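You operate a simulated robot arm through the tools that you are given. There is no shell and no other tool.

The job below is to be done with a simulated robot arm. You get a single attempt, and the scene is never put back.

TASK
Wet the pad, wipe both pipes in the peg tray clean and lay them in the silver tray.
Fine: on the bench by the door; wet the orange pad on the sponge tray and put it back. What is to be rubbed or washed off counts as gone when no trace of it is left.

It is judged by the outcome, as a careful person would: the job done as asked, and still so three seconds after it is handed in. It fails if anything else is knocked over, pushed out of place, dropped, spilled or broken.

THE ROBOT
A 6-joint arm with a two-finger parallel gripper, fixed in place. Base frame: the origin is on the floor under the middle of its stand, x ahead of it, y to its left, z up; the work surface is at about z = 900. Lengths are in mm, angles in degrees, forces in N, time in s.
It reaches about 1313 mm from its shoulder. Its first joint turns from -166.0 to 166.0 degrees. Payload 3.43 kg.
The tool frame sits at the grasp point between the pads (the TCP): z along the fingers, y along the line on which they close. The tips reach 34 mm beyond it. Largest opening 128 mm; finger width 24, thickness 12; the body of the gripper, 48 by 130 mm, starts 96 mm behind the TCP.
Orientation is told as [roll, pitch, yaw] about the base's x, y, z axes, in that order, counted from this pose: with the fingers straight down and closing along the base's y, the tool's x points along the base's -x, its y along +y and its z along -z.

THE INTERFACE
- The arm moves only by the tool arm_command. Its argument "steps" is a list of rows, each a list of 3 entries, a list of its own where there are three numbers: the closure, from 0 (fully open) to 1 (shut), then the shift along the tool's x, y, z in mm, then the turn, a rotation vector about the tool's x, y, z in degrees. In form: [[jaw, [tx, ty, tz], [rx, ry, rz]], ...]. A call has 1 to 20 rows; each row is the pose to reach, as a shift and turn from the pose commanded when the call began, along the tool's axes at that moment. A row lasts 0.2 s, in which the tool goes at most 50 mm and 8.6 degrees; a call with a longer step from one row to the next is refused whole, and so is a gripper value outside its range. Where a pose cannot be reached the arm comes as near as it can. A force on the tool above 40 N (or 10 N above the force at the start of the call, whichever is more), or a blocked arm, ends the call early, and 0.2 s more pass. Each finger travels about 153 mm/s and halts on what it meets, pressing with about 31 N; the grip force reading is that of the motor and also rises with nothing between the fingers. The clock runs only during rows and for 0.2 s after the last one: add rows that repeat a pose to give the fingers time. It gives the time, the measured TCP pose, the force on the tool (base axes), the opening and the grip force at its end, in the units of the frame above (readings bear some noise), with the torque about the TCP (base axes, N m) and any sound that the robot's microphone picked up.
- Cameras (640 x 400 px; columns grow to the right, rows downward): "scene" is fixed at [217.8, 649.1, 1708.3]; the picture's right is [-0.73, -0.68, 0.00], its down [-0.43, 0.46, -0.78] and it looks along [0.53, -0.57, -0.62] (base axes); focal length 356 px, centre (320, 200). "wrist" rides on the gripper at [76, -11, -160] in the tool frame; the picture's right is [0.15, 0.99, 0.00], its down [-0.88, 0.13, -0.46] and it looks along [-0.45, 0.07, 0.89] (tool axes); focal length 234 px, centre (320, 200). There is no depth. A picture from a camera that has moved, and an enlarged one, comes with that camera's place and axes in the base frame and with its lens.
- snapshot(camera): a new picture of that camera. The clock stands still meanwhile.
- enlarge(camera, box): a new picture of the part [left, top, right, bottom] of that camera's present view, enlarged. The clock stands still meanwhile.
- sign_off(): hands the job in; it is judged then, once.

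Places have to be worked out from the pictures, the camera data and where the tool is seen. Open the gripper and draw the arm clear of the work before you hand the job in, unless the task says otherwise.

The tools are called after "Emit:" as a command line: name --argument value ..., lists and objects as JSON in quotes. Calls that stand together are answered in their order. arm_command: Moves the arm, as the interface text tells. Its arguments: {"type":"object","properties":{"steps":{"type":"array","items":{"type":"array"}}},"required":["steps"]} The other tools are called the same way: snapshot (camera) takes a picture; enlarge (camera, box) takes an enlarged picture of a part of a camera's view; sign_off () hands the job in.

At the start:

```text
time: 0.0
tool_pos: [694.8, -237.3, 1158.1]
tool_rot: [0.1, -0.1, -0.1]
contact_force: [0.7, -0.6, 0.2]
moment: [0.0, -0.01, 0.0]
grip_width: 127.8
gripper_force: 0.0
```

scene: 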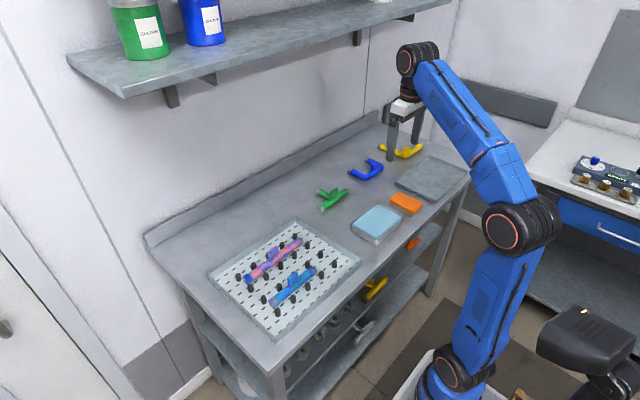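
wrist: 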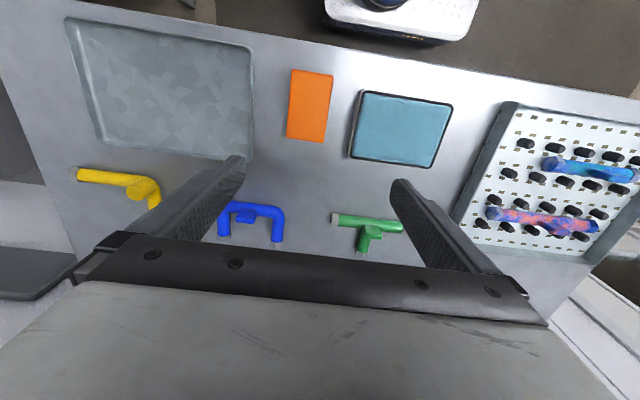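

I see a bench with a silver/galvanised tray, an orange pad, a blue tray (perhaps the wet sponge tray), a peg tray with two stained pipes, and loose pipes. I will look closer before moving.

Emit:
enlarge --camera "scene" --box '[190, 200, 380, 350]'

Emit:
enlarge --camera "scene" --box '[300, 120, 490, 260]'

Emit:
enlarge --camera "wrist" --box '[440, 80, 640, 280]'

Emit:
enlarge --camera "wrist" --box '[240, 40, 480, 200]'

```text
2.67 times, centred on (285, 275) of scene
camera zoom: at [217.8, 649.1, 1708.3], right [-0.73, -0.68, 0.0], down [-0.43, 0.46, -0.78], along [0.53, -0.57, -0.62], focal length 950 px, centre (413, 0)
```

zoom: 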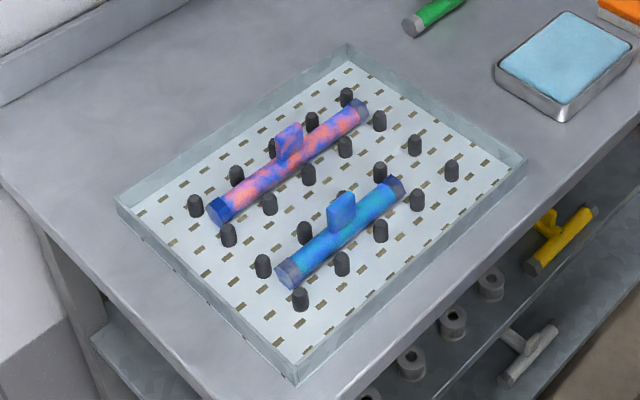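

```text
2.86 times, centred on (395, 190) of scene
camera zoom: at [217.8, 649.1, 1708.3], right [-0.73, -0.68, 0.0], down [-0.43, 0.46, -0.78], along [0.53, -0.57, -0.62], focal length 1018 px, centre (106, 229)
```

zoom: 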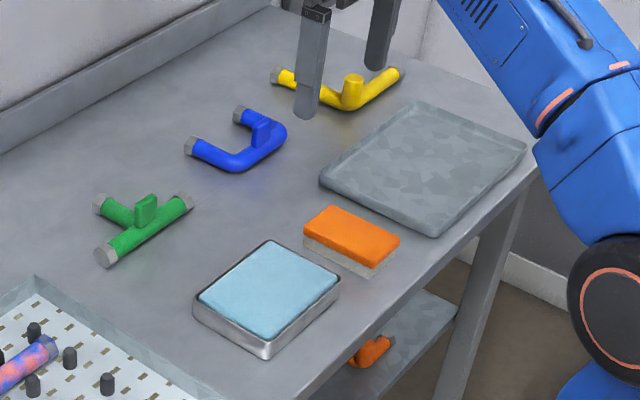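

```text
2.00 times, centred on (540, 180) of wrist
camera zoom: at [619.3, -247.4, 1317.6], right [-0.15, 0.99, 0.0], down [0.88, 0.13, 0.46], along [0.45, 0.07, -0.89], focal length 468 px, centre (-120, 240)
```

zoom: 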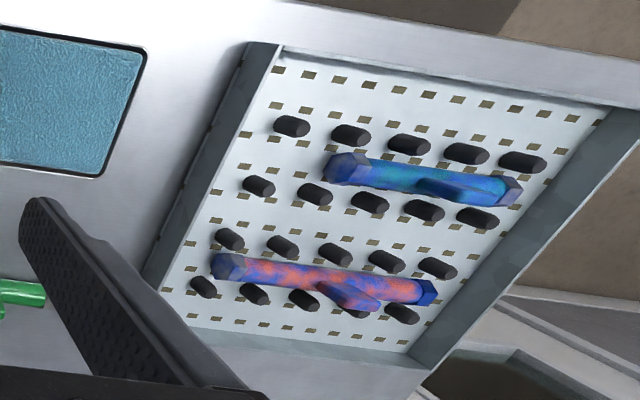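

```text
2.50 times, centred on (360, 120) of wrist
camera zoom: at [619.3, -247.4, 1317.6], right [-0.15, 0.99, 0.0], down [0.88, 0.13, 0.46], along [0.45, 0.07, -0.89], focal length 585 px, centre (220, 400)
```

zoom: 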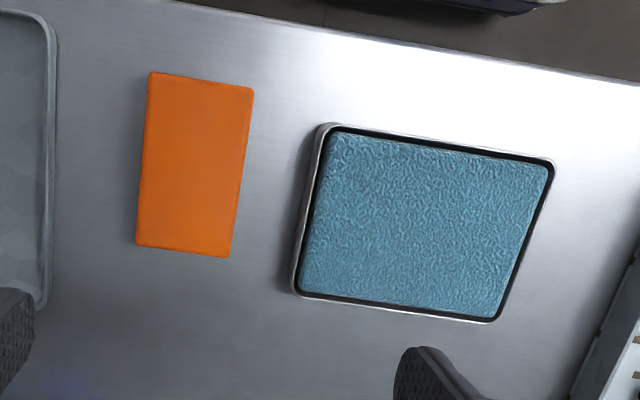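

The loose parts and both pipes have tabs on top. The pad is at about (660, -258), the sponge tray about x 621–728, y -182 to -36, and the peg tray's pipes are at x≈688 and x≈797. I'll move over to the peg tray for a closer look.

Emit:
arm_command --steps '[[0, [8, 46, 0], [0, 0, 0]], [0, [16, 92, 0], [0, 0, 0]], [0, [24, 138, 0], [0, 0, 0]], [0, [32, 184, 0], [0, 0, 0]], [0, [40, 230, 0], [0, 0, 0]], [0, [48, 276, 0], [0, 0, 0]], [0, [56, 322, 0], [0, 0, 0]], [0, [64, 368, 0], [0, 0, 0]], [0, [72, 414, 0], [0, 0, 0]], [0, [80, 460, 0], [0, 0, 0]], [0, [80, 490, 0], [0, 0, 0]], [0, [80, 490, 0], [0, 0, 0]]]'

```text
time: 2.6
tool_pos: [614.7, 255.3, 1157.0]
tool_rot: [0.0, 0.0, 0.0]
contact_force: [0.2, -0.4, 0.2]
moment: [-0.03, 0.0, 0.0]
grip_width: 128.2
gripper_force: 0.1
```

The arm is now over the peg tray; I'll take wrist and scene pictures there.

Emit:
snapshot --camera "wrist"

Emit:
enlarge --camera "wrist" --box '[190, 80, 450, 260]'

Emit:
snapshot --camera "scene"

Emit:
enlarge --camera "scene" --box '[340, 140, 480, 240]'

```text
taken
camera wrist: at [540.3, 244.6, 1317.1], right [-0.15, 0.99, 0.0], down [0.88, 0.13, 0.46], along [0.45, 0.07, -0.89], focal length 234 px, centre (320, 200)
```

wrist: 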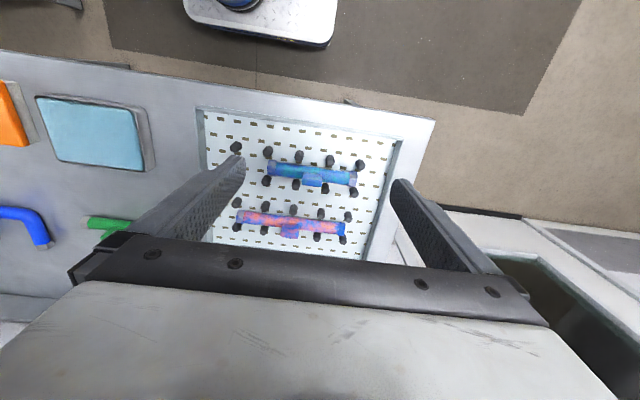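

```text
2.22 times, centred on (320, 170) of wrist
camera zoom: at [540.3, 244.6, 1317.1], right [-0.15, 0.99, 0.0], down [0.88, 0.13, 0.46], along [0.45, 0.07, -0.89], focal length 520 px, centre (320, 267)
```

zoom: 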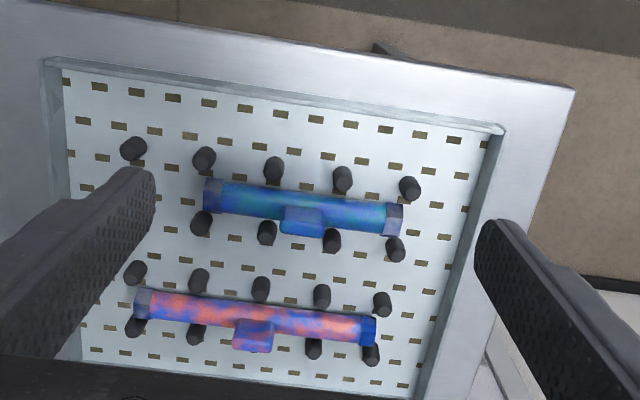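

```text
taken
```

scene: 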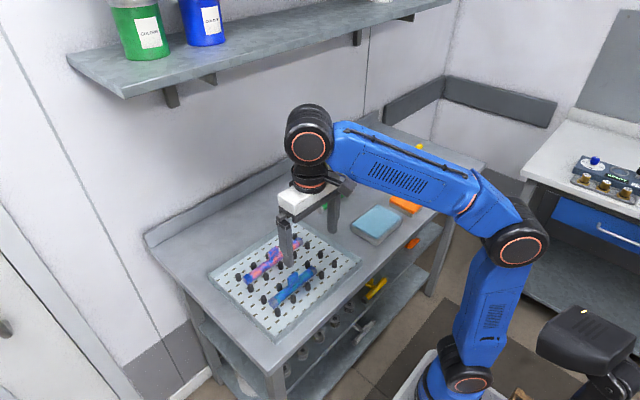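

```text
4.00 times, centred on (410, 190) of scene
camera zoom: at [217.8, 649.1, 1708.3], right [-0.73, -0.68, 0.0], down [-0.43, 0.46, -0.78], along [0.53, -0.57, -0.62], focal length 1425 px, centre (-40, 240)
```

zoom: 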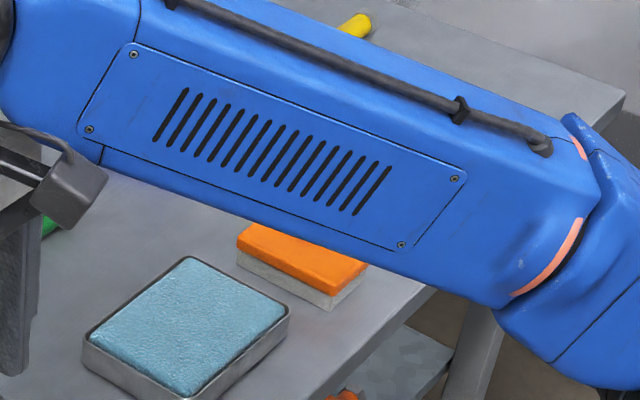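

The pipes lie along y between low pegs, with tabs up. Pipe 1 is at about x 688, y 174–335, and pipe 2 at about x 799, y 120–332. I'll go back above the orange pad to measure it at close range.

Emit:
arm_command --steps '[[0, [-4, -47, 0], [0, 0, 0]], [0, [-8, -94, 0], [0, 0, 0]], [0, [-12, -141, 0], [0, 0, 0]], [0, [-16, -188, 0], [0, 0, 0]], [0, [-20, -235, 0], [0, 0, 0]], [0, [-24, -282, 0], [0, 0, 0]], [0, [-28, -329, 0], [0, 0, 0]], [0, [-32, -376, 0], [0, 0, 0]], [0, [-36, -423, 0], [0, 0, 0]], [0, [-40, -470, 0], [0, 0, 0]], [0, [-45, -513, 0], [0, 0, 0]], [0, [-45, -513, 40], [0, 0, 0]], [0, [-45, -513, 80], [0, 0, 0]], [0, [-45, -513, 110], [0, 0, 0]], [0, [-45, -513, 110], [0, 0, 0]]]'

Emit:
snapshot --camera "wrist"

Emit:
enlarge --camera "scene" --box '[350, 170, 450, 240]'

Emit:
enlarge --camera "scene" --box '[230, 220, 340, 320]'

```text
time: 5.8
tool_pos: [659.4, -260.7, 1049.3]
tool_rot: [0.0, 0.0, 0.0]
contact_force: [0.0, 1.6, -0.2]
moment: [0.01, 0.02, 0.01]
grip_width: 128.1
gripper_force: 0.1
```

```text
taken
camera wrist: at [584.2, -271.4, 1208.9], right [-0.15, 0.99, 0.0], down [0.88, 0.13, 0.46], along [0.45, 0.07, -0.89], focal length 234 px, centre (320, 200)
```

wrist: 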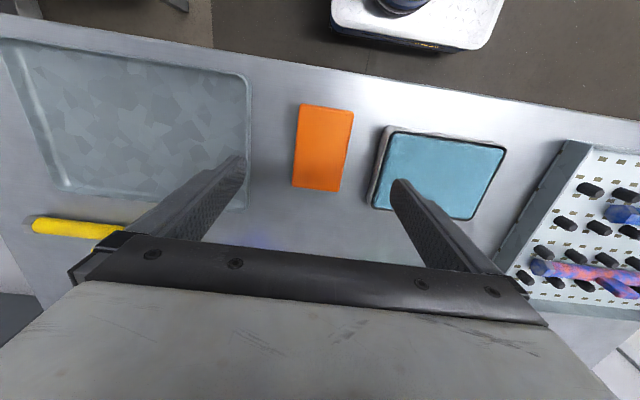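

```text
5.71 times, centred on (400, 205) of scene
camera zoom: at [217.8, 649.1, 1708.3], right [-0.73, -0.68, 0.0], down [-0.43, 0.46, -0.78], along [0.53, -0.57, -0.62], focal length 2036 px, centre (-137, 171)
```

zoom: 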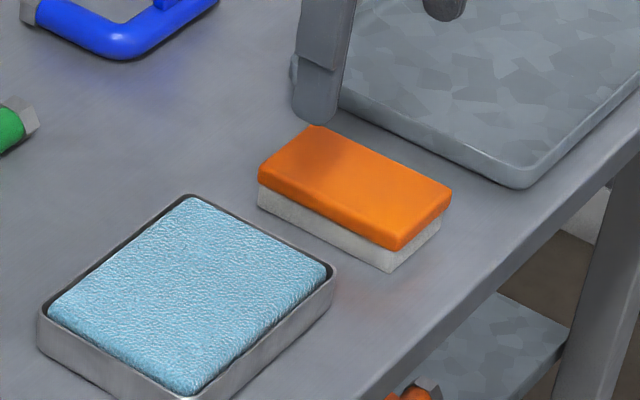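

```text
4.00 times, centred on (285, 270) of scene
camera zoom: at [217.8, 649.1, 1708.3], right [-0.73, -0.68, 0.0], down [-0.43, 0.46, -0.78], along [0.53, -0.57, -0.62], focal length 1425 px, centre (460, -80)
```

zoom: 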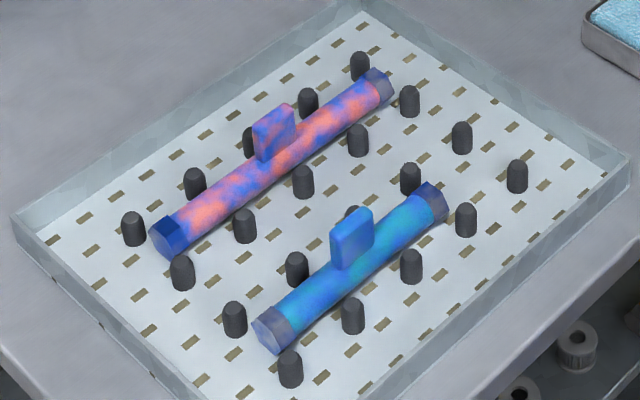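

The pad measures about 100 × 62 mm and 28 mm thick, centred near (660.5, -258.4). The stain looks like blue smears over a pink pipe and a turquoise pipe, reaching the tabs and end caps. I'll narrow the jaw to about 90 mm so it misses the sponge tray wall, and lower around the pad.

Emit:
arm_command --steps '[[0.3, [-1, 2, 0], [0, 0, 0]], [0.3, [-1, 2, 0], [0, 0, 0]], [0.3, [-1, 2, 30], [0, 0, 0]], [0.3, [-1, 2, 60], [0, 0, 0]], [0.3, [-1, 2, 85], [0, 0, 0]], [0.3, [-1, 2, 98], [0, 0, 0]], [0.3, [-1, 2, 98], [0, 0, 0]]]'

Emit:
snapshot --camera "wrist"

Emit:
enlarge --camera "scene" --box '[350, 150, 450, 220]'

```text
time: 7.4
tool_pos: [660.2, -259.3, 951.4]
tool_rot: [0.0, 0.1, 0.0]
contact_force: [-0.7, 0.1, -0.7]
moment: [0.01, -0.02, -0.01]
grip_width: 89.6
gripper_force: 0.1
```

```text
taken
camera wrist: at [584.8, -270.1, 1110.4], right [-0.15, 0.99, 0.0], down [0.88, 0.13, 0.46], along [0.45, 0.07, -0.89], focal length 234 px, centre (320, 200)
```

wrist: 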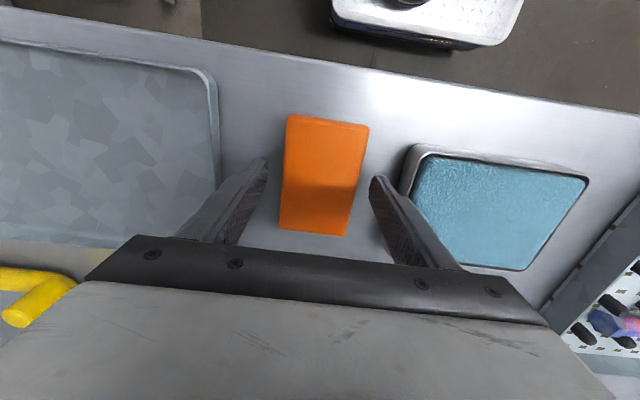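

```text
5.71 times, centred on (400, 185) of scene
camera zoom: at [217.8, 649.1, 1708.3], right [-0.73, -0.68, 0.0], down [-0.43, 0.46, -0.78], along [0.53, -0.57, -0.62], focal length 2036 px, centre (-137, 286)
```

zoom: 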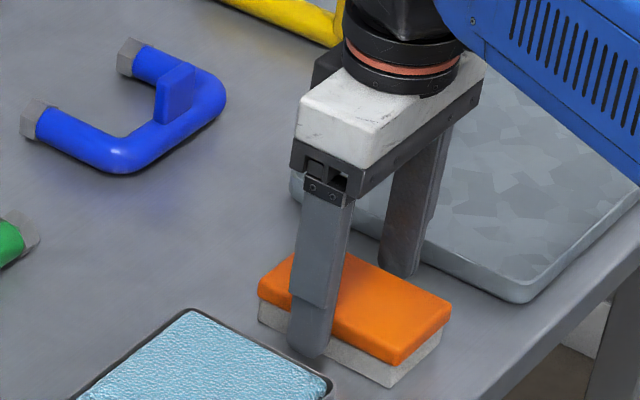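

The fingers straddle the pad evenly. I'll go 8 mm lower so the tips end about 9 mm above the bench, then close on it.

Emit:
arm_command --steps '[[0.3, [0, 1, 8], [0, 0, 0]], [0.3, [0, 1, 8], [0, 0, 0]], [0.5, [0, 1, 8], [0, 0, 0]], [0.65, [0, 1, 8], [0, 0, 0]], [0.65, [0, 1, 8], [0, 0, 0]], [0.65, [0, 1, 8], [0, 0, 0]]]'

Emit:
snapshot --camera "wrist"

```text
time: 8.8
tool_pos: [659.3, -258.4, 942.5]
tool_rot: [0.0, 0.1, 0.0]
contact_force: [0.4, 0.0, 1.6]
moment: [0.04, -0.04, -0.01]
grip_width: 61.4
gripper_force: 31.2
```

```text
taken
camera wrist: at [584.5, -268.0, 1102.2], right [-0.15, 0.99, 0.0], down [0.88, 0.13, 0.46], along [0.45, 0.07, -0.89], focal length 234 px, centre (320, 200)
```

wrist: 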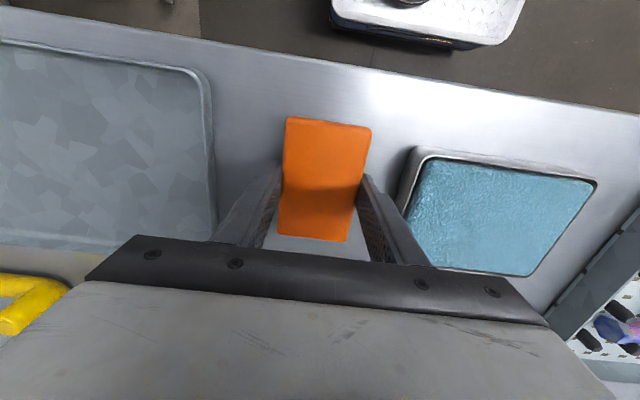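

The pad is gripped (61.4 mm, 31 N). I'll lift it, carry it over the sponge tray centre at about (674.5, -109), and turn it 90° on the way so its long side lies along y.

Emit:
arm_command --steps '[[0.65, [0, 0, -15], [0, 0, 0]], [0.65, [0, 0, -45], [0, 0, 0]], [0.65, [0, 0, -85], [0, 0, 0]], [0.65, [-2, 15, -85], [0, 0, 8.2]], [0.65, [-4, 30, -85], [0, 0, 16.4]], [0.65, [-6, 45, -85], [0, 0, 24.6]], [0.65, [-8, 60, -85], [0, 0, 32.8]], [0.65, [-10, 75, -85], [0, 0, 41]], [0.65, [-12, 90, -85], [0, 0, 49.2]], [0.65, [-14, 105, -85], [0, 0, 57.4]], [0.65, [-15, 120, -85], [0, 0, 65.6]], [0.65, [-15, 135, -85], [0, 0, 73.8]], [0.65, [-15, 149, -85], [0, 0, 82]], [0.65, [-15, 149, -85], [0, 0, 90]], [0.65, [-15, 149, -85], [0, 0, 90]], [0.65, [-15, 149, -60], [0, 0, 90]], [0.65, [-15, 149, -60], [0, 0, 90]]]'

Emit:
snapshot --camera "wrist"

Emit:
enlarge --camera "scene" --box '[320, 150, 460, 250]'

```text
time: 12.4
tool_pos: [675.3, -109.0, 1002.9]
tool_rot: [0.0, 0.0, -90.0]
contact_force: [0.0, 1.2, -1.4]
moment: [-0.01, -0.04, 0.02]
grip_width: 61.1
gripper_force: 31.0
```

```text
taken
camera wrist: at [665.5, -31.2, 1162.2], right [0.99, 0.15, 0.0], down [0.13, -0.88, 0.46], along [0.07, -0.45, -0.89], focal length 234 px, centre (320, 200)
```

wrist: 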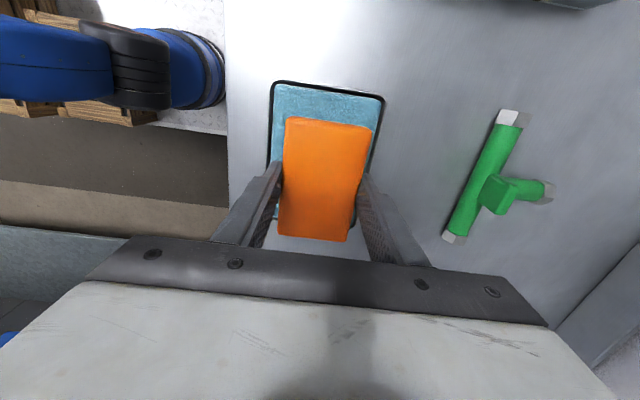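

```text
4.00 times, centred on (390, 200) of scene
camera zoom: at [217.8, 649.1, 1708.3], right [-0.73, -0.68, 0.0], down [-0.43, 0.46, -0.78], along [0.53, -0.57, -0.62], focal length 1425 px, centre (40, 200)
```

zoom: 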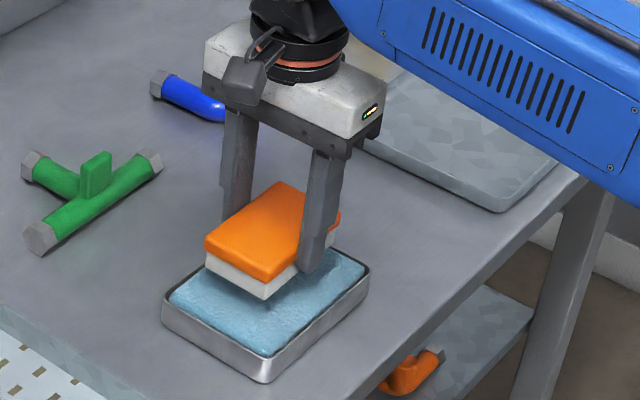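

The pad hangs level above the sponge tray's centre. I'll lower slowly until contact with the sponge shows in the force reading.

Emit:
arm_command --steps '[[0.65, [0, 0, 12], [0, 0, 0]], [0.65, [0, 0, 22], [0, 0, 0]], [0.65, [0, 0, 28], [0, 0, 0]], [0.65, [0, 0, 32], [0, 0, 0]], [0.65, [0, 0, 35], [0, 0, 0]], [0.65, [0, 0, 38], [0, 0, 0]], [0.65, [0, 0, 41], [0, 0, 0]], [0.65, [0, 0, 44], [0, 0, 0]]]'

Emit:
enlarge --camera "scene" --box '[320, 150, 460, 250]'

```text
time: 13.7
tool_pos: [673.9, -108.6, 967.6]
tool_rot: [0.1, 0.1, -90.0]
contact_force: [-1.2, 1.4, 10.7]
moment: [0.15, 0.45, -0.08]
grip_width: 61.3
gripper_force: 31.0
stopped in row 6: the force on the tool passed its limit at 48 N (the readings are from after the stop); the commanded pose is now the measured one
```

```text
4.00 times, centred on (390, 200) of scene
camera zoom: at [217.8, 649.1, 1708.3], right [-0.73, -0.68, 0.0], down [-0.43, 0.46, -0.78], along [0.53, -0.57, -0.62], focal length 1425 px, centre (40, 200)
```

zoom: 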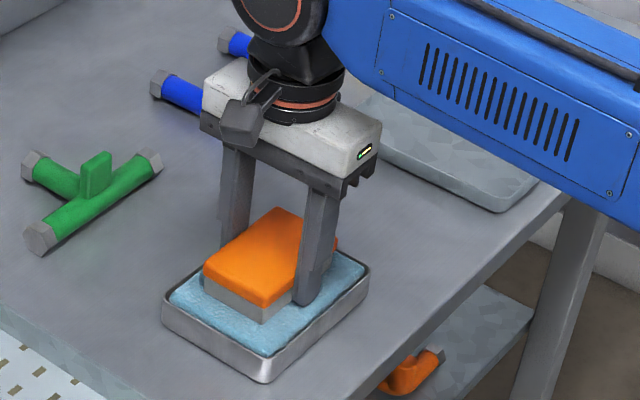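

The pad met the sponge at TCP z≈967.6 and is pressing with about 11 N, and its grey layer already looks darker. I'll hold it there, rub it a few mm, then raise it and look.

Emit:
arm_command --steps '[[0.65, [0, 0, 0], [0, 0, 0]], [0.65, [6, 0, 0], [0, 0, 0]], [0.65, [0, 0, 0], [0, 0, 0]], [0.65, [-6, 0, 0], [0, 0, 0]], [0.65, [0, 0, 0], [0, 0, 0]], [0.65, [0, 0, 0], [0, 0, 0]]]'

Emit:
arm_command --steps '[[0.65, [0, 0, -15], [0, 0, 0]], [0.65, [0, 0, -45], [0, 0, 0]], [0.65, [0, 0, -70], [0, 0, 0]], [0.65, [0, 0, -70], [0, 0, 0]]]'

Emit:
enlarge --camera "scene" --box '[320, 130, 460, 230]'

```text
time: 15.1
tool_pos: [674.6, -107.9, 967.4]
tool_rot: [0.2, -0.1, -90.1]
contact_force: [0.7, -8.3, 16.2]
moment: [-0.21, 0.58, 0.22]
grip_width: 61.0
gripper_force: 31.2
```

```text
time: 16.1
tool_pos: [675.8, -106.9, 1037.2]
tool_rot: [0.2, 0.1, -90.0]
contact_force: [-0.3, -0.1, -0.2]
moment: [-0.01, -0.01, 0.02]
grip_width: 61.3
gripper_force: 30.6
```

```text
4.00 times, centred on (390, 180) of scene
camera zoom: at [217.8, 649.1, 1708.3], right [-0.73, -0.68, 0.0], down [-0.43, 0.46, -0.78], along [0.53, -0.57, -0.62], focal length 1425 px, centre (40, 280)
```

zoom: 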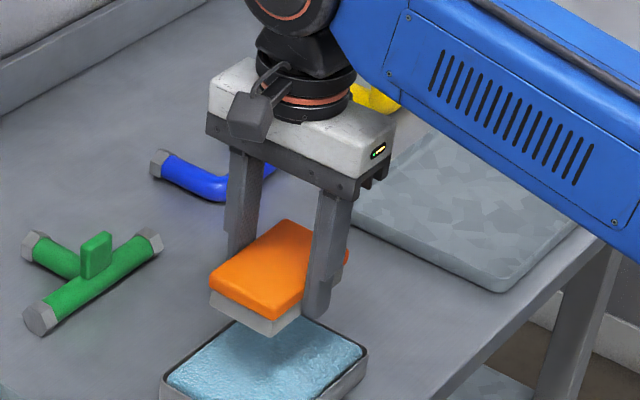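

The pad's grey layer is now clearly darker, so it is wet, and it sits firmly in the grip. I'll carry it over the -y half of pipe 1 (x≈688, y centre ≈186), well above the pegs.

Emit:
arm_command --steps '[[0.65, [42, 2, 0], [0, 0, 0]], [0.65, [84, 4, 0], [0, 0, 0]], [0.65, [126, 6, 0], [0, 0, 0]], [0.65, [168, 8, 0], [0, 0, 0]], [0.65, [210, 10, 0], [0, 0, 0]], [0.65, [252, 12, 0], [0, 0, 0]], [0.65, [290, 12, 0], [0, 0, 0]], [0.65, [290, 12, 10], [0, 0, 0]], [0.65, [290, 12, 20], [0, 0, 0]], [0.65, [290, 12, 20], [0, 0, 0]]]'

Emit:
snapshot --camera "wrist"

Emit:
enlarge --camera "scene" --box '[220, 190, 360, 290]'

```text
time: 18.3
tool_pos: [688.4, 181.3, 1016.8]
tool_rot: [0.1, 0.0, -90.0]
contact_force: [0.5, 0.2, -1.1]
moment: [0.03, 0.02, 0.04]
grip_width: 61.4
gripper_force: 30.7
```

```text
taken
camera wrist: at [677.1, 259.0, 1176.7], right [0.99, 0.15, 0.0], down [0.13, -0.88, 0.46], along [0.07, -0.45, -0.89], focal length 234 px, centre (320, 200)
```

wrist: 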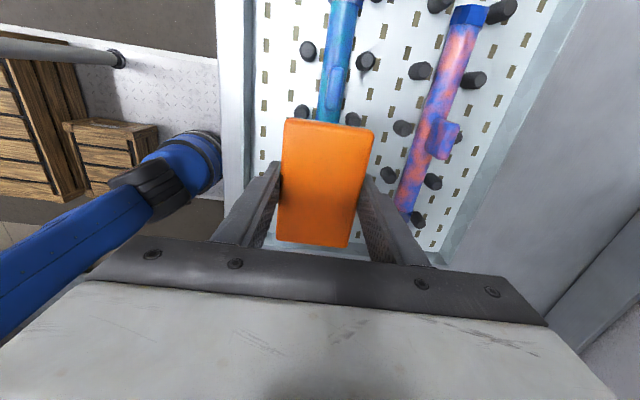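

```text
4.00 times, centred on (290, 240) of scene
camera zoom: at [217.8, 649.1, 1708.3], right [-0.73, -0.68, 0.0], down [-0.43, 0.46, -0.78], along [0.53, -0.57, -0.62], focal length 1425 px, centre (440, 40)
```

zoom: 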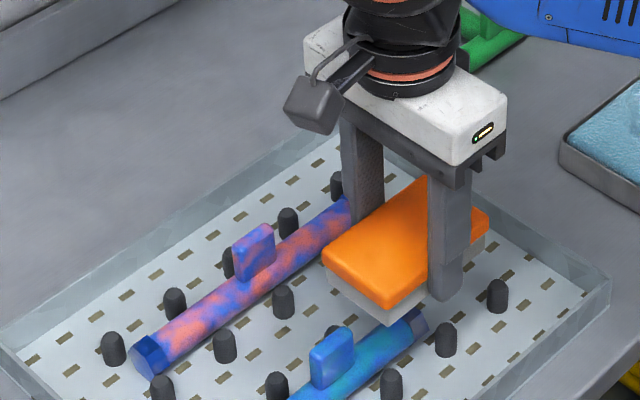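

The pad hovers over pipe 1's -y half, its end just short of the tab. I'll lower it to within a few mm of the expected contact (about z 972).

Emit:
arm_command --steps '[[0.65, [2, 0, 15], [0, 0, 0]], [0.65, [2, 0, 28], [0, 0, 0]], [0.65, [2, 0, 36], [0, 0, 0]], [0.65, [2, 0, 39], [0, 0, 0]], [0.65, [2, 0, 41], [0, 0, 0]], [0.65, [2, 0, 42], [0, 0, 0]], [0.65, [2, 0, 42], [0, 0, 0]]]'

Emit:
enlarge --camera "scene" --box '[220, 190, 360, 290]'

```text
time: 19.9
tool_pos: [687.3, 183.5, 976.0]
tool_rot: [0.3, 0.0, -89.9]
contact_force: [0.0, 0.4, -0.8]
moment: [0.01, -0.01, 0.03]
grip_width: 61.0
gripper_force: 31.1
```

```text
4.00 times, centred on (290, 240) of scene
camera zoom: at [217.8, 649.1, 1708.3], right [-0.73, -0.68, 0.0], down [-0.43, 0.46, -0.78], along [0.53, -0.57, -0.62], focal length 1425 px, centre (440, 40)
```

zoom: 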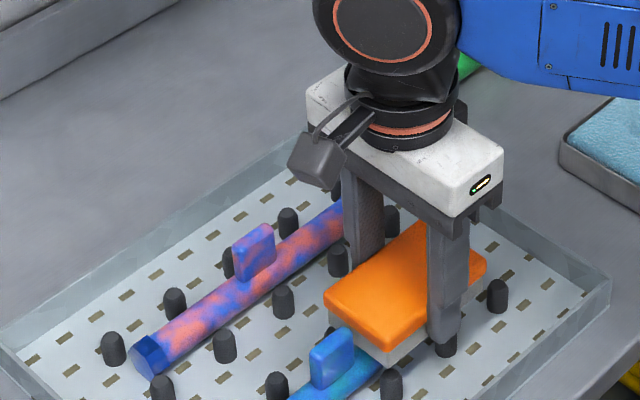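

No contact yet at z 976. I'll step down 1 mm per row.

Emit:
arm_command --steps '[[0.65, [0, 0, 1], [0, 0, 0]], [0.65, [0, 0, 2], [0, 0, 0]], [0.65, [0, 0, 3], [0, 0, 0]], [0.65, [0, 0, 3], [0, 0, 0]]]'

```text
time: 20.9
tool_pos: [688.8, 183.6, 973.2]
tool_rot: [0.1, 0.0, -90.0]
contact_force: [0.9, 0.3, -0.1]
moment: [0.01, 0.0, -0.03]
grip_width: 61.0
gripper_force: 31.2
```

Still free at z 973; I keep stepping down.

Emit:
arm_command --steps '[[0.65, [0, 0, 1], [0, 0, 0]], [0.65, [0, 0, 2], [0, 0, 0]], [0.65, [0, 0, 3], [0, 0, 0]], [0.65, [0, 0, 3], [0, 0, 0]]]'

```text
time: 21.9
tool_pos: [689.0, 182.3, 969.6]
tool_rot: [0.2, 0.0, -89.9]
contact_force: [0.1, 0.1, -0.9]
moment: [0.01, 0.02, 0.01]
grip_width: 61.3
gripper_force: 30.7
```

Still no contact at z 969.6, so the pipe top is lower than I judged. I'll continue 1 mm at a time.

Emit:
arm_command --steps '[[0.65, [0, 0, 1], [0, 0, 0]], [0.65, [0, 0, 2], [0, 0, 0]], [0.65, [0, 0, 3], [0, 0, 0]], [0.65, [0, 0, 3], [0, 0, 0]]]'

Emit:
enlarge --camera "scene" --box '[270, 220, 350, 280]'

```text
time: 22.9
tool_pos: [687.7, 183.3, 966.5]
tool_rot: [0.3, 0.0, -90.0]
contact_force: [0.8, 0.4, 1.4]
moment: [0.06, 0.06, -0.05]
grip_width: 61.3
gripper_force: 31.0
```

```text
6.67 times, centred on (310, 250) of scene
camera zoom: at [217.8, 649.1, 1708.3], right [-0.73, -0.68, 0.0], down [-0.43, 0.46, -0.78], along [0.53, -0.57, -0.62], focal length 2375 px, centre (387, -133)
```

zoom: 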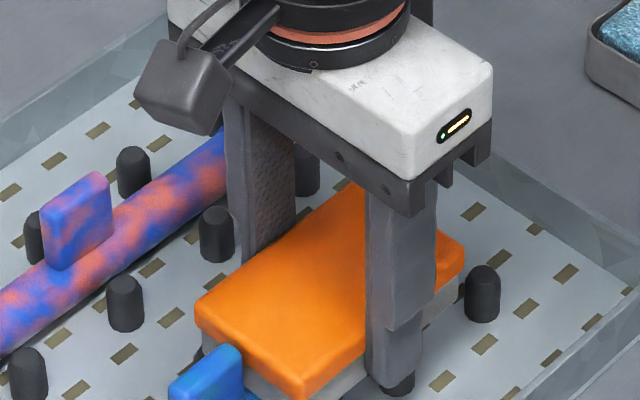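

A first faint touch (1.4 N) at z 966.5. I'll press one more millimetre.

Emit:
arm_command --steps '[[0.65, [0, 0, 0.5], [0, 0, 0]], [0.65, [0, 0, 1], [0, 0, 0]], [0.65, [0, 0, 1], [0, 0, 0]]]'

```text
time: 23.7
tool_pos: [687.5, 183.2, 965.7]
tool_rot: [0.3, -0.1, -90.0]
contact_force: [7.0, -0.9, 27.4]
moment: [0.32, -0.29, -0.14]
grip_width: 61.0
gripper_force: 31.3
```

Firm contact: 27 N, and the torques place it on the pipe top at x≈688. I'll ease off slightly and stroke back and forth along the pipe.

Emit:
arm_command --steps '[[0.65, [0, 0, -0.3], [0, 0, 0]], [0.65, [-6, 0, -0.3], [0, 0, 0]], [0.65, [-12, 0, -0.3], [0, 0, 0]], [0.65, [-18, 0, -0.3], [0, 0, 0]], [0.65, [-24, 0, -0.3], [0, 0, 0]], [0.65, [-16, 0, -0.3], [0, 0, 0]], [0.65, [-8, 0, -0.3], [0, 0, 0]], [0.65, [0, 0, -0.3], [0, 0, 0]]]'

Emit:
enlarge --camera "scene" --box '[240, 220, 340, 310]'

```text
time: 25.5
tool_pos: [687.3, 182.1, 965.1]
tool_rot: [0.1, 0.1, -90.1]
contact_force: [-1.2, -10.8, 25.0]
moment: [-0.34, 0.07, 0.02]
grip_width: 61.2
gripper_force: 31.1
```

```text
4.44 times, centred on (290, 265) of scene
camera zoom: at [217.8, 649.1, 1708.3], right [-0.73, -0.68, 0.0], down [-0.43, 0.46, -0.78], along [0.53, -0.57, -0.62], focal length 1584 px, centre (453, -89)
```

zoom: 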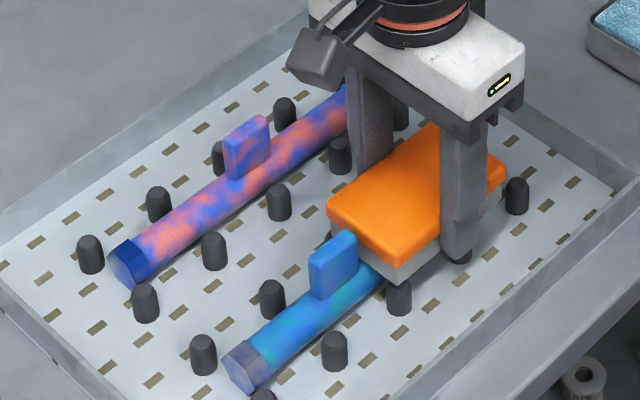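

Stroke done at about 25 N with the pipe staying put. I'll lift the pad and draw it aside to see what has changed on the wiped half.

Emit:
arm_command --steps '[[0.65, [0, 0, -10], [0, 0, 0]], [0.65, [0, 0, -45], [0, 0, 0]], [0.65, [-45, 0, -70], [0, 0, 0]], [0.65, [-90, 0, -90], [0, 0, 0]], [0.65, [-135, 0, -90], [0, 0, 0]], [0.65, [-135, 0, -90], [0, 0, 0]]]'

Emit:
enlarge --camera "scene" --box '[230, 220, 340, 320]'

Emit:
snapshot --camera "wrist"

```text
refused: row 3 steps farther than a row can; nothing moved
```

```text
4.00 times, centred on (285, 270) of scene
camera zoom: at [217.8, 649.1, 1708.3], right [-0.73, -0.68, 0.0], down [-0.43, 0.46, -0.78], along [0.53, -0.57, -0.62], focal length 1425 px, centre (460, -80)
```

zoom: 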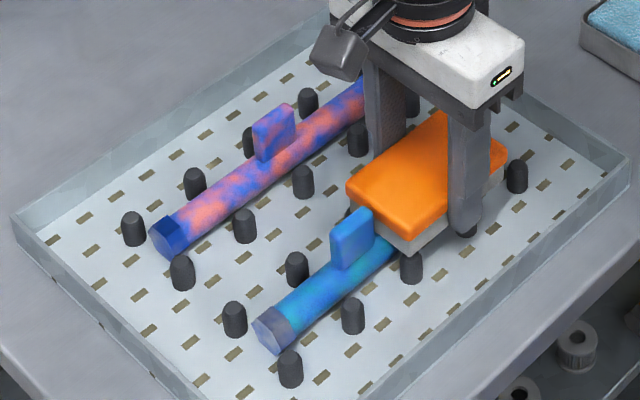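

```text
taken
camera wrist: at [676.5, 259.7, 1125.4], right [0.99, 0.15, 0.0], down [0.13, -0.88, 0.46], along [0.07, -0.45, -0.89], focal length 234 px, centre (320, 200)
```

wrist: 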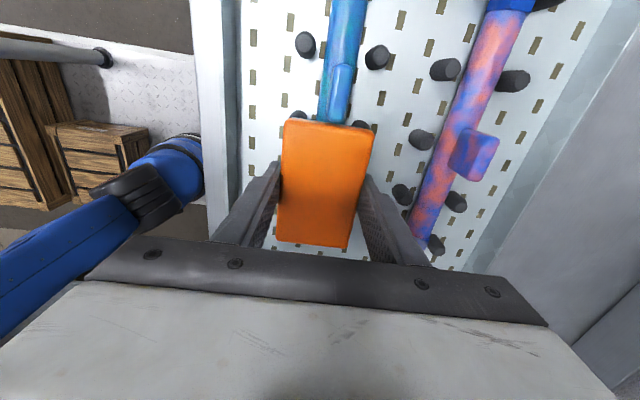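

The call was refused because one row stepped too far, and the pipe's far end is in the same place as before. I'll lift again with smaller steps.

Emit:
arm_command --steps '[[0.65, [0, 0, -10], [0, 0, 0]], [0.65, [0, 0, -40], [0, 0, 0]], [0.65, [-30, 0, -70], [0, 0, 0]], [0.65, [-70, 0, -90], [0, 0, 0]], [0.65, [-115, 0, -90], [0, 0, 0]], [0.65, [-135, 0, -90], [0, 0, 0]], [0.65, [-135, 0, -90], [0, 0, 0]]]'

Emit:
enlarge --camera "scene" --box '[230, 220, 340, 320]'

Emit:
snapshot --camera "wrist"

```text
time: 27.1
tool_pos: [687.9, 49.5, 1055.7]
tool_rot: [0.2, -0.1, -89.9]
contact_force: [0.9, -0.7, -1.5]
moment: [-0.02, 0.01, 0.0]
grip_width: 61.3
gripper_force: 30.8
```

```text
4.00 times, centred on (285, 270) of scene
camera zoom: at [217.8, 649.1, 1708.3], right [-0.73, -0.68, 0.0], down [-0.43, 0.46, -0.78], along [0.53, -0.57, -0.62], focal length 1425 px, centre (460, -80)
```

zoom: 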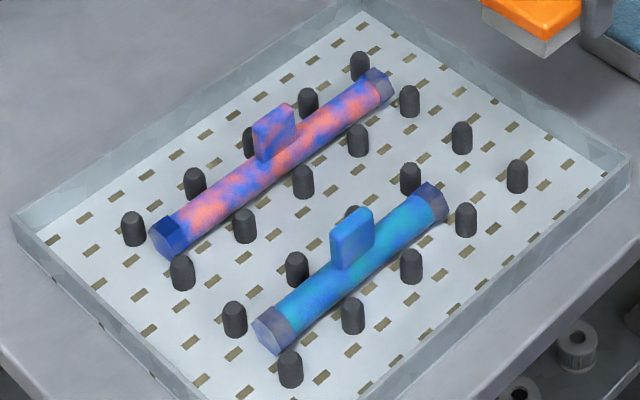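

```text
taken
camera wrist: at [676.3, 125.8, 1215.4], right [0.99, 0.15, 0.0], down [0.13, -0.88, 0.46], along [0.07, -0.45, -0.89], focal length 234 px, centre (320, 200)
```

wrist: 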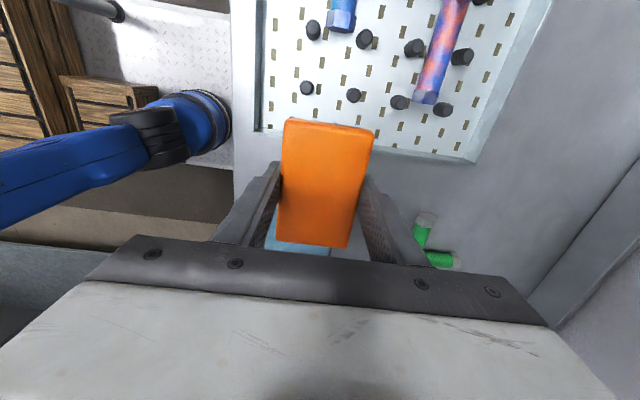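

The pipe has not shifted. I'll zoom in on pipe 1 to compare the wiped half with the unwiped one.

Emit:
enlarge --camera "scene" --box '[290, 255, 345, 315]'

Emit:
enlarge --camera "scene" --box '[265, 255, 320, 320]'

Emit:
enlarge --camera "scene" --box '[265, 230, 330, 275]'

Emit:
enlarge --camera "wrist" --box '[280, 0, 500, 130]'

```text
6.67 times, centred on (318, 285) of scene
camera zoom: at [217.8, 649.1, 1708.3], right [-0.73, -0.68, 0.0], down [-0.43, 0.46, -0.78], along [0.53, -0.57, -0.62], focal length 2375 px, centre (337, -367)
```

zoom: 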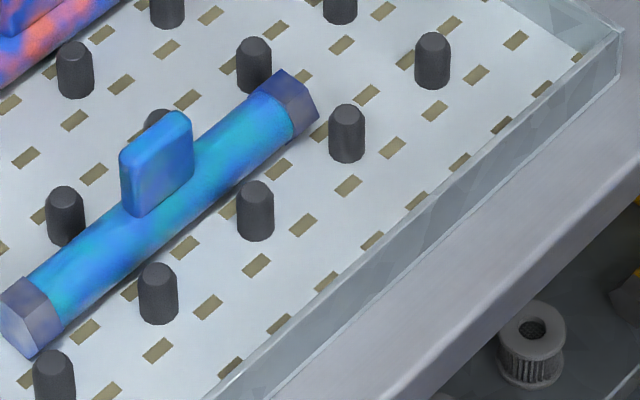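

```text
6.15 times, centred on (292, 288) of scene
camera zoom: at [217.8, 649.1, 1708.3], right [-0.73, -0.68, 0.0], down [-0.43, 0.46, -0.78], along [0.53, -0.57, -0.62], focal length 2193 px, centre (489, -338)
```

zoom: 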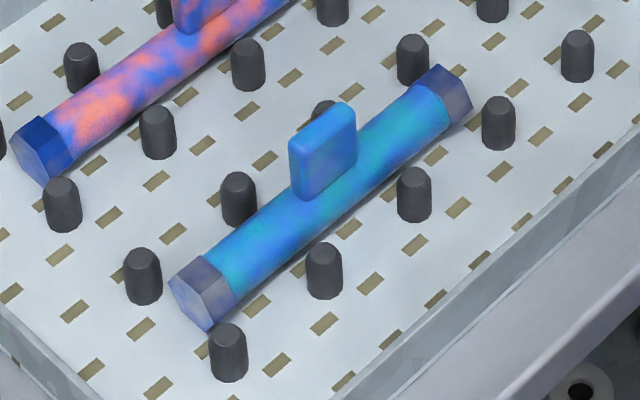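

```text
8.89 times, centred on (298, 252) of scene
camera zoom: at [217.8, 649.1, 1708.3], right [-0.73, -0.68, 0.0], down [-0.43, 0.46, -0.78], along [0.53, -0.57, -0.62], focal length 3167 px, centre (520, -267)
```

zoom: 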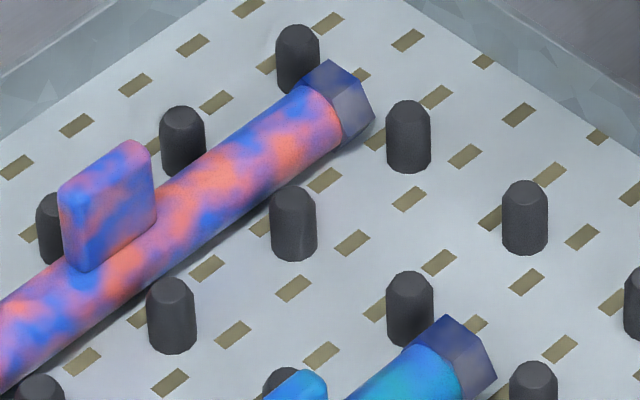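

```text
2.91 times, centred on (390, 65) of wrist
camera zoom: at [676.3, 125.8, 1215.4], right [0.99, 0.15, 0.0], down [0.13, -0.88, 0.46], along [0.07, -0.45, -0.89], focal length 681 px, centre (116, 593)
```

zoom: 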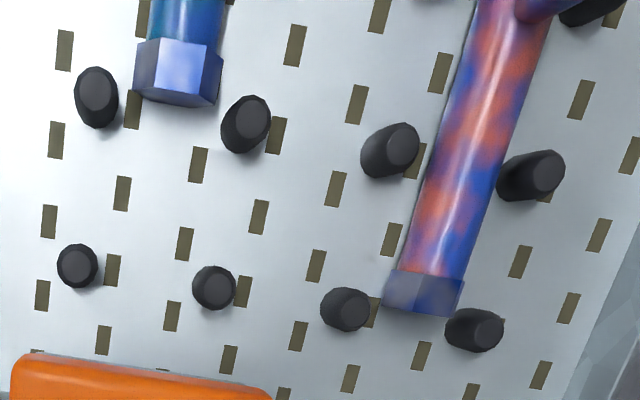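

I can't see any clear change yet; the pad probably rode on the slightly larger hex end cap. I'll bring the wrist camera over that half of pipe 1 for a closer look.

Emit:
arm_command --steps '[[0.65, [40, 0, 0], [0, 0, 0]], [0.65, [75, 0, 0], [0, 0, 0]], [0.65, [75, 0, 0], [0, 0, 0]]]'

Emit:
enlarge --camera "wrist" --box '[290, 0, 490, 125]'

Emit:
enlarge --camera "wrist" --box '[310, 20, 390, 125]'

```text
time: 27.9
tool_pos: [686.6, 125.7, 1055.8]
tool_rot: [0.2, -0.1, -90.0]
contact_force: [0.4, 0.3, -1.3]
moment: [-0.03, 0.01, 0.03]
grip_width: 61.1
gripper_force: 30.4
```

```text
3.20 times, centred on (390, 62) of wrist
camera zoom: at [676.0, 203.0, 1215.8], right [0.99, 0.15, 0.0], down [0.13, -0.88, 0.46], along [0.07, -0.45, -0.89], focal length 749 px, centre (96, 640)
```

zoom: 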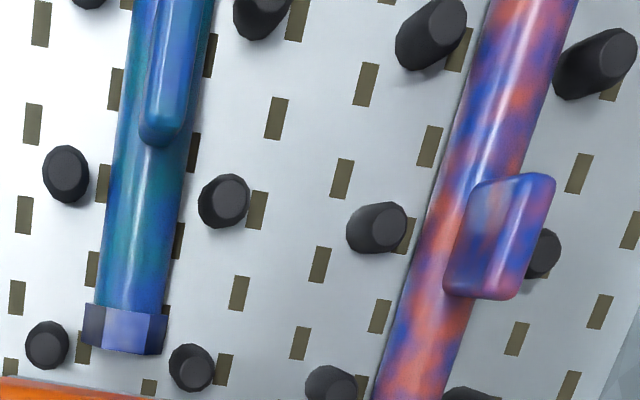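

```text
3.81 times, centred on (350, 72) of wrist
camera zoom: at [676.0, 203.0, 1215.8], right [0.99, 0.15, 0.0], down [0.13, -0.88, 0.46], along [0.07, -0.45, -0.89], focal length 892 px, centre (206, 686)
```

zoom: 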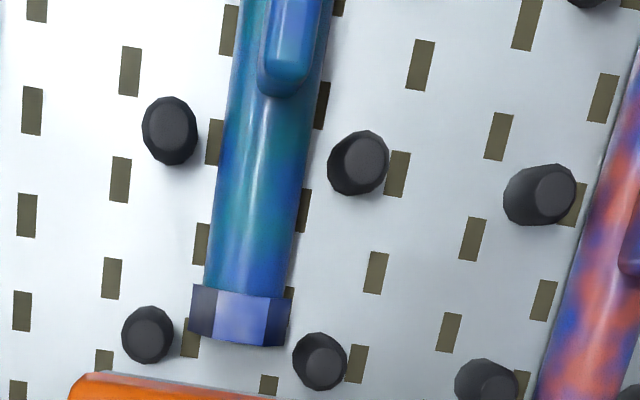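

The cap and pipe look unchanged, and the pad may have slid up in the fingers when it pressed on the sponge. I'll check the pad's position in the grip with zooms.

Emit:
enlarge --camera "wrist" --box '[240, 100, 400, 260]'

Emit:
enlarge --camera "scene" --box '[290, 170, 380, 240]'

```text
2.50 times, centred on (320, 180) of wrist
camera zoom: at [676.0, 203.0, 1215.8], right [0.99, 0.15, 0.0], down [0.13, -0.88, 0.46], along [0.07, -0.45, -0.89], focal length 585 px, centre (320, 250)
```

zoom: 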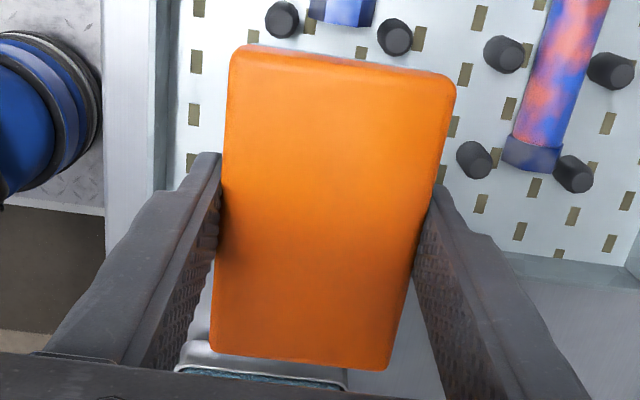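

```text
5.71 times, centred on (335, 205) of scene
camera zoom: at [217.8, 649.1, 1708.3], right [-0.73, -0.68, 0.0], down [-0.43, 0.46, -0.78], along [0.53, -0.57, -0.62], focal length 2036 px, centre (234, 171)
```

zoom: 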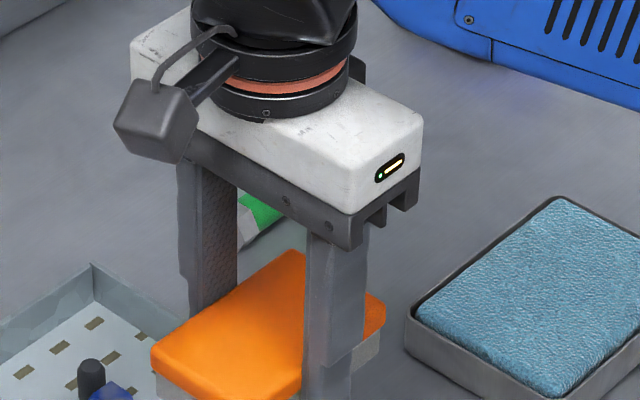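

The pad has slid about 10 mm up in the fingers, so its underside is now nearly flush with the tips, and I must press much more lightly. I'll take it back to the sponge, rest it there, and regrip it higher.

Emit:
arm_command --steps '[[0.65, [-40, -2, 0], [0, 0, 0]], [0.65, [-80, -4, 0], [0, 0, 0]], [0.65, [-120, -6, 0], [0, 0, 0]], [0.65, [-160, -8, 0], [0, 0, 0]], [0.65, [-200, -10, 0], [0, 0, 0]], [0.65, [-235, -11, 0], [0, 0, 0]], [0.65, [-235, -11, 30], [0, 0, 0]], [0.65, [-235, -11, 60], [0, 0, 0]], [0.65, [-235, -11, 76], [0, 0, 0]], [0.65, [-235, -11, 80], [0, 0, 0]], [0.65, [-235, -11, 83], [0, 0, 0]], [0.65, [-235, -11, 83], [0, 0, 0]]]'

Emit:
enlarge --camera "scene" --box '[320, 150, 460, 250]'

```text
time: 30.5
tool_pos: [677.1, -111.1, 972.4]
tool_rot: [0.2, 0.0, -90.0]
contact_force: [-0.3, 0.2, -1.6]
moment: [-0.01, 0.0, 0.0]
grip_width: 61.0
gripper_force: 31.2
```

```text
4.00 times, centred on (390, 200) of scene
camera zoom: at [217.8, 649.1, 1708.3], right [-0.73, -0.68, 0.0], down [-0.43, 0.46, -0.78], along [0.53, -0.57, -0.62], focal length 1425 px, centre (40, 200)
```

zoom: 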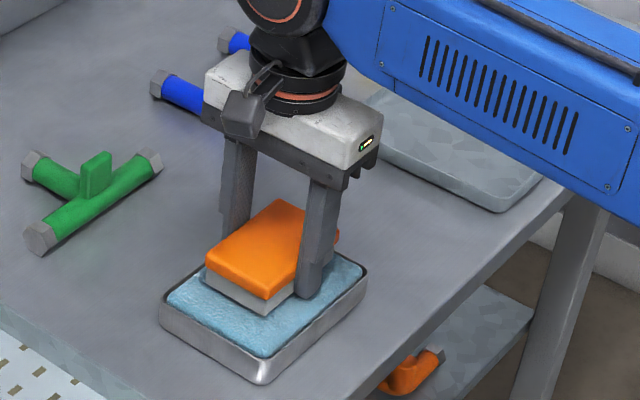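

No contact yet at z 972.4. I'll step down by single millimetres onto the sponge.

Emit:
arm_command --steps '[[0.65, [0, 2, 1], [0, 0, 0]], [0.65, [0, 2, 2], [0, 0, 0]], [0.65, [0, 2, 3], [0, 0, 0]], [0.65, [0, 2, 4], [0, 0, 0]], [0.65, [0, 2, 4], [0, 0, 0]]]'

```text
time: 31.7
tool_pos: [677.7, -111.2, 968.7]
tool_rot: [0.1, 0.0, -90.0]
contact_force: [0.3, -0.7, -0.6]
moment: [0.01, -0.01, -0.01]
grip_width: 61.1
gripper_force: 31.0
```

Still free at 968.7. I'll re-centre in x and continue down.

Emit:
arm_command --steps '[[0.65, [1, -3, 1], [0, 0, 0]], [0.65, [1, -3, 2], [0, 0, 0]], [0.65, [1, -3, 3], [0, 0, 0]], [0.65, [1, -3, 3], [0, 0, 0]]]'

```text
time: 32.4
tool_pos: [674.8, -109.5, 966.6]
tool_rot: [0.6, -0.1, -90.0]
contact_force: [-0.8, -0.2, 10.1]
moment: [0.07, 0.46, 0.05]
grip_width: 61.3
gripper_force: 31.3
stopped in row 3: the force on the tool passed its limit at 44 N (the readings are from after the stop); the commanded pose is now the measured one
```

The torque (about 0.46 N·m at 10 N) says the -x fingertip is what met the tray edge, so the pad underside is flush with the tips. I'll rise 1 mm, release, go up 11 mm and regrip the pad near its top.

Emit:
arm_command --steps '[[0.65, [0, 0, -1], [0, 0, 0]], [0.45, [0, 0, -1], [0, 0, 0]], [0.45, [0, 0, -1], [0, 0, 0]], [0.45, [0, 0, -6], [0, 0, 0]], [0.45, [0, 0, -11], [0, 0, 0]], [0.45, [0, 0, -11], [0, 0, 0]]]'

Emit:
enlarge --camera "wrist" --box '[240, 100, 400, 260]'

Emit:
enlarge --camera "scene" --box '[350, 170, 430, 250]'

```text
time: 33.8
tool_pos: [676.7, -109.3, 978.4]
tool_rot: [0.3, -0.2, -90.0]
contact_force: [0.1, -0.7, -0.7]
moment: [-0.03, 0.01, 0.02]
grip_width: 70.5
gripper_force: 0.0
```

```text
2.50 times, centred on (320, 180) of wrist
camera zoom: at [664.5, -33.2, 1138.3], right [0.99, 0.15, 0.01], down [0.13, -0.88, 0.46], along [0.07, -0.45, -0.89], focal length 585 px, centre (320, 250)
```

zoom: 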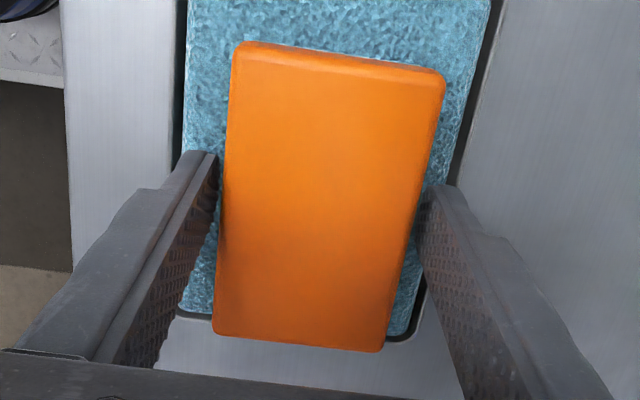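

```text
5.00 times, centred on (390, 210) of scene
camera zoom: at [217.8, 649.1, 1708.3], right [-0.73, -0.68, 0.0], down [-0.43, 0.46, -0.78], along [0.53, -0.57, -0.62], focal length 1782 px, centre (-30, 150)
```

zoom: 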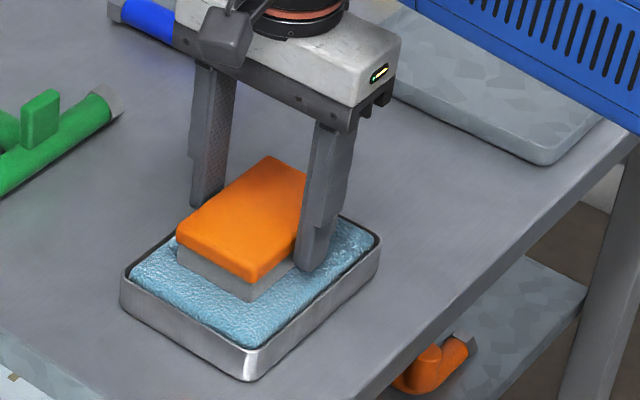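

The pad rests flat on the sponge, with the fingers now overlapping its upper 22 mm. I'll close here, so about 11 mm of pad stays below the tips, then lift.

Emit:
arm_command --steps '[[0.6, [0, 0, 0], [0, 0, 0]], [0.65, [0, 0, 0], [0, 0, 0]], [0.65, [0, 0, 0], [0, 0, 0]], [0.65, [0, 0, 0], [0, 0, 0]], [0.65, [0, 0, -15], [0, 0, 0]], [0.65, [0, 0, -50], [0, 0, 0]], [0.65, [0, 0, -70], [0, 0, 0]], [0.65, [0, 0, -70], [0, 0, 0]]]'

Emit:
enlarge --camera "wrist" --box '[240, 100, 400, 260]'

Emit:
enlarge --camera "scene" --box '[340, 130, 440, 230]'

```text
time: 35.6
tool_pos: [674.5, -112.0, 1049.4]
tool_rot: [0.4, -0.1, -89.9]
contact_force: [0.0, -0.6, -0.5]
moment: [0.01, 0.03, -0.01]
grip_width: 61.1
gripper_force: 30.6
```

```text
2.50 times, centred on (320, 180) of wrist
camera zoom: at [662.9, -34.0, 1208.7], right [0.99, 0.15, 0.01], down [0.13, -0.88, 0.46], along [0.07, -0.45, -0.89], focal length 585 px, centre (320, 250)
```

zoom: 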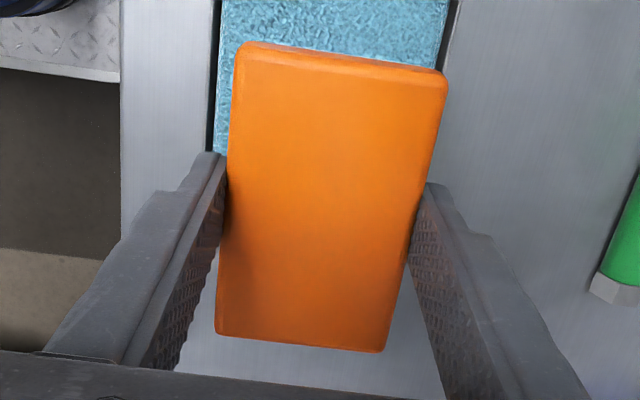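

```text
4.00 times, centred on (390, 180) of scene
camera zoom: at [217.8, 649.1, 1708.3], right [-0.73, -0.68, 0.0], down [-0.43, 0.46, -0.78], along [0.53, -0.57, -0.62], focal length 1425 px, centre (40, 280)
```

zoom: 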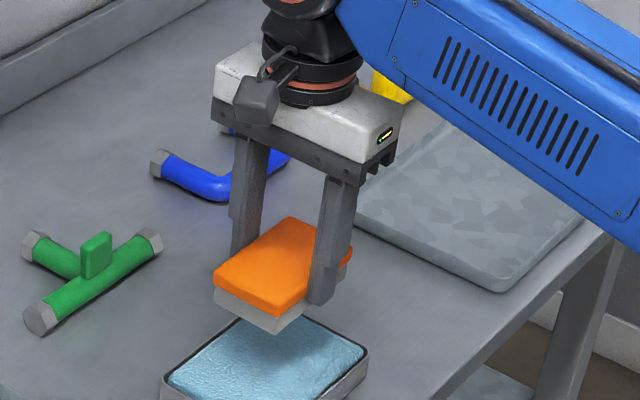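

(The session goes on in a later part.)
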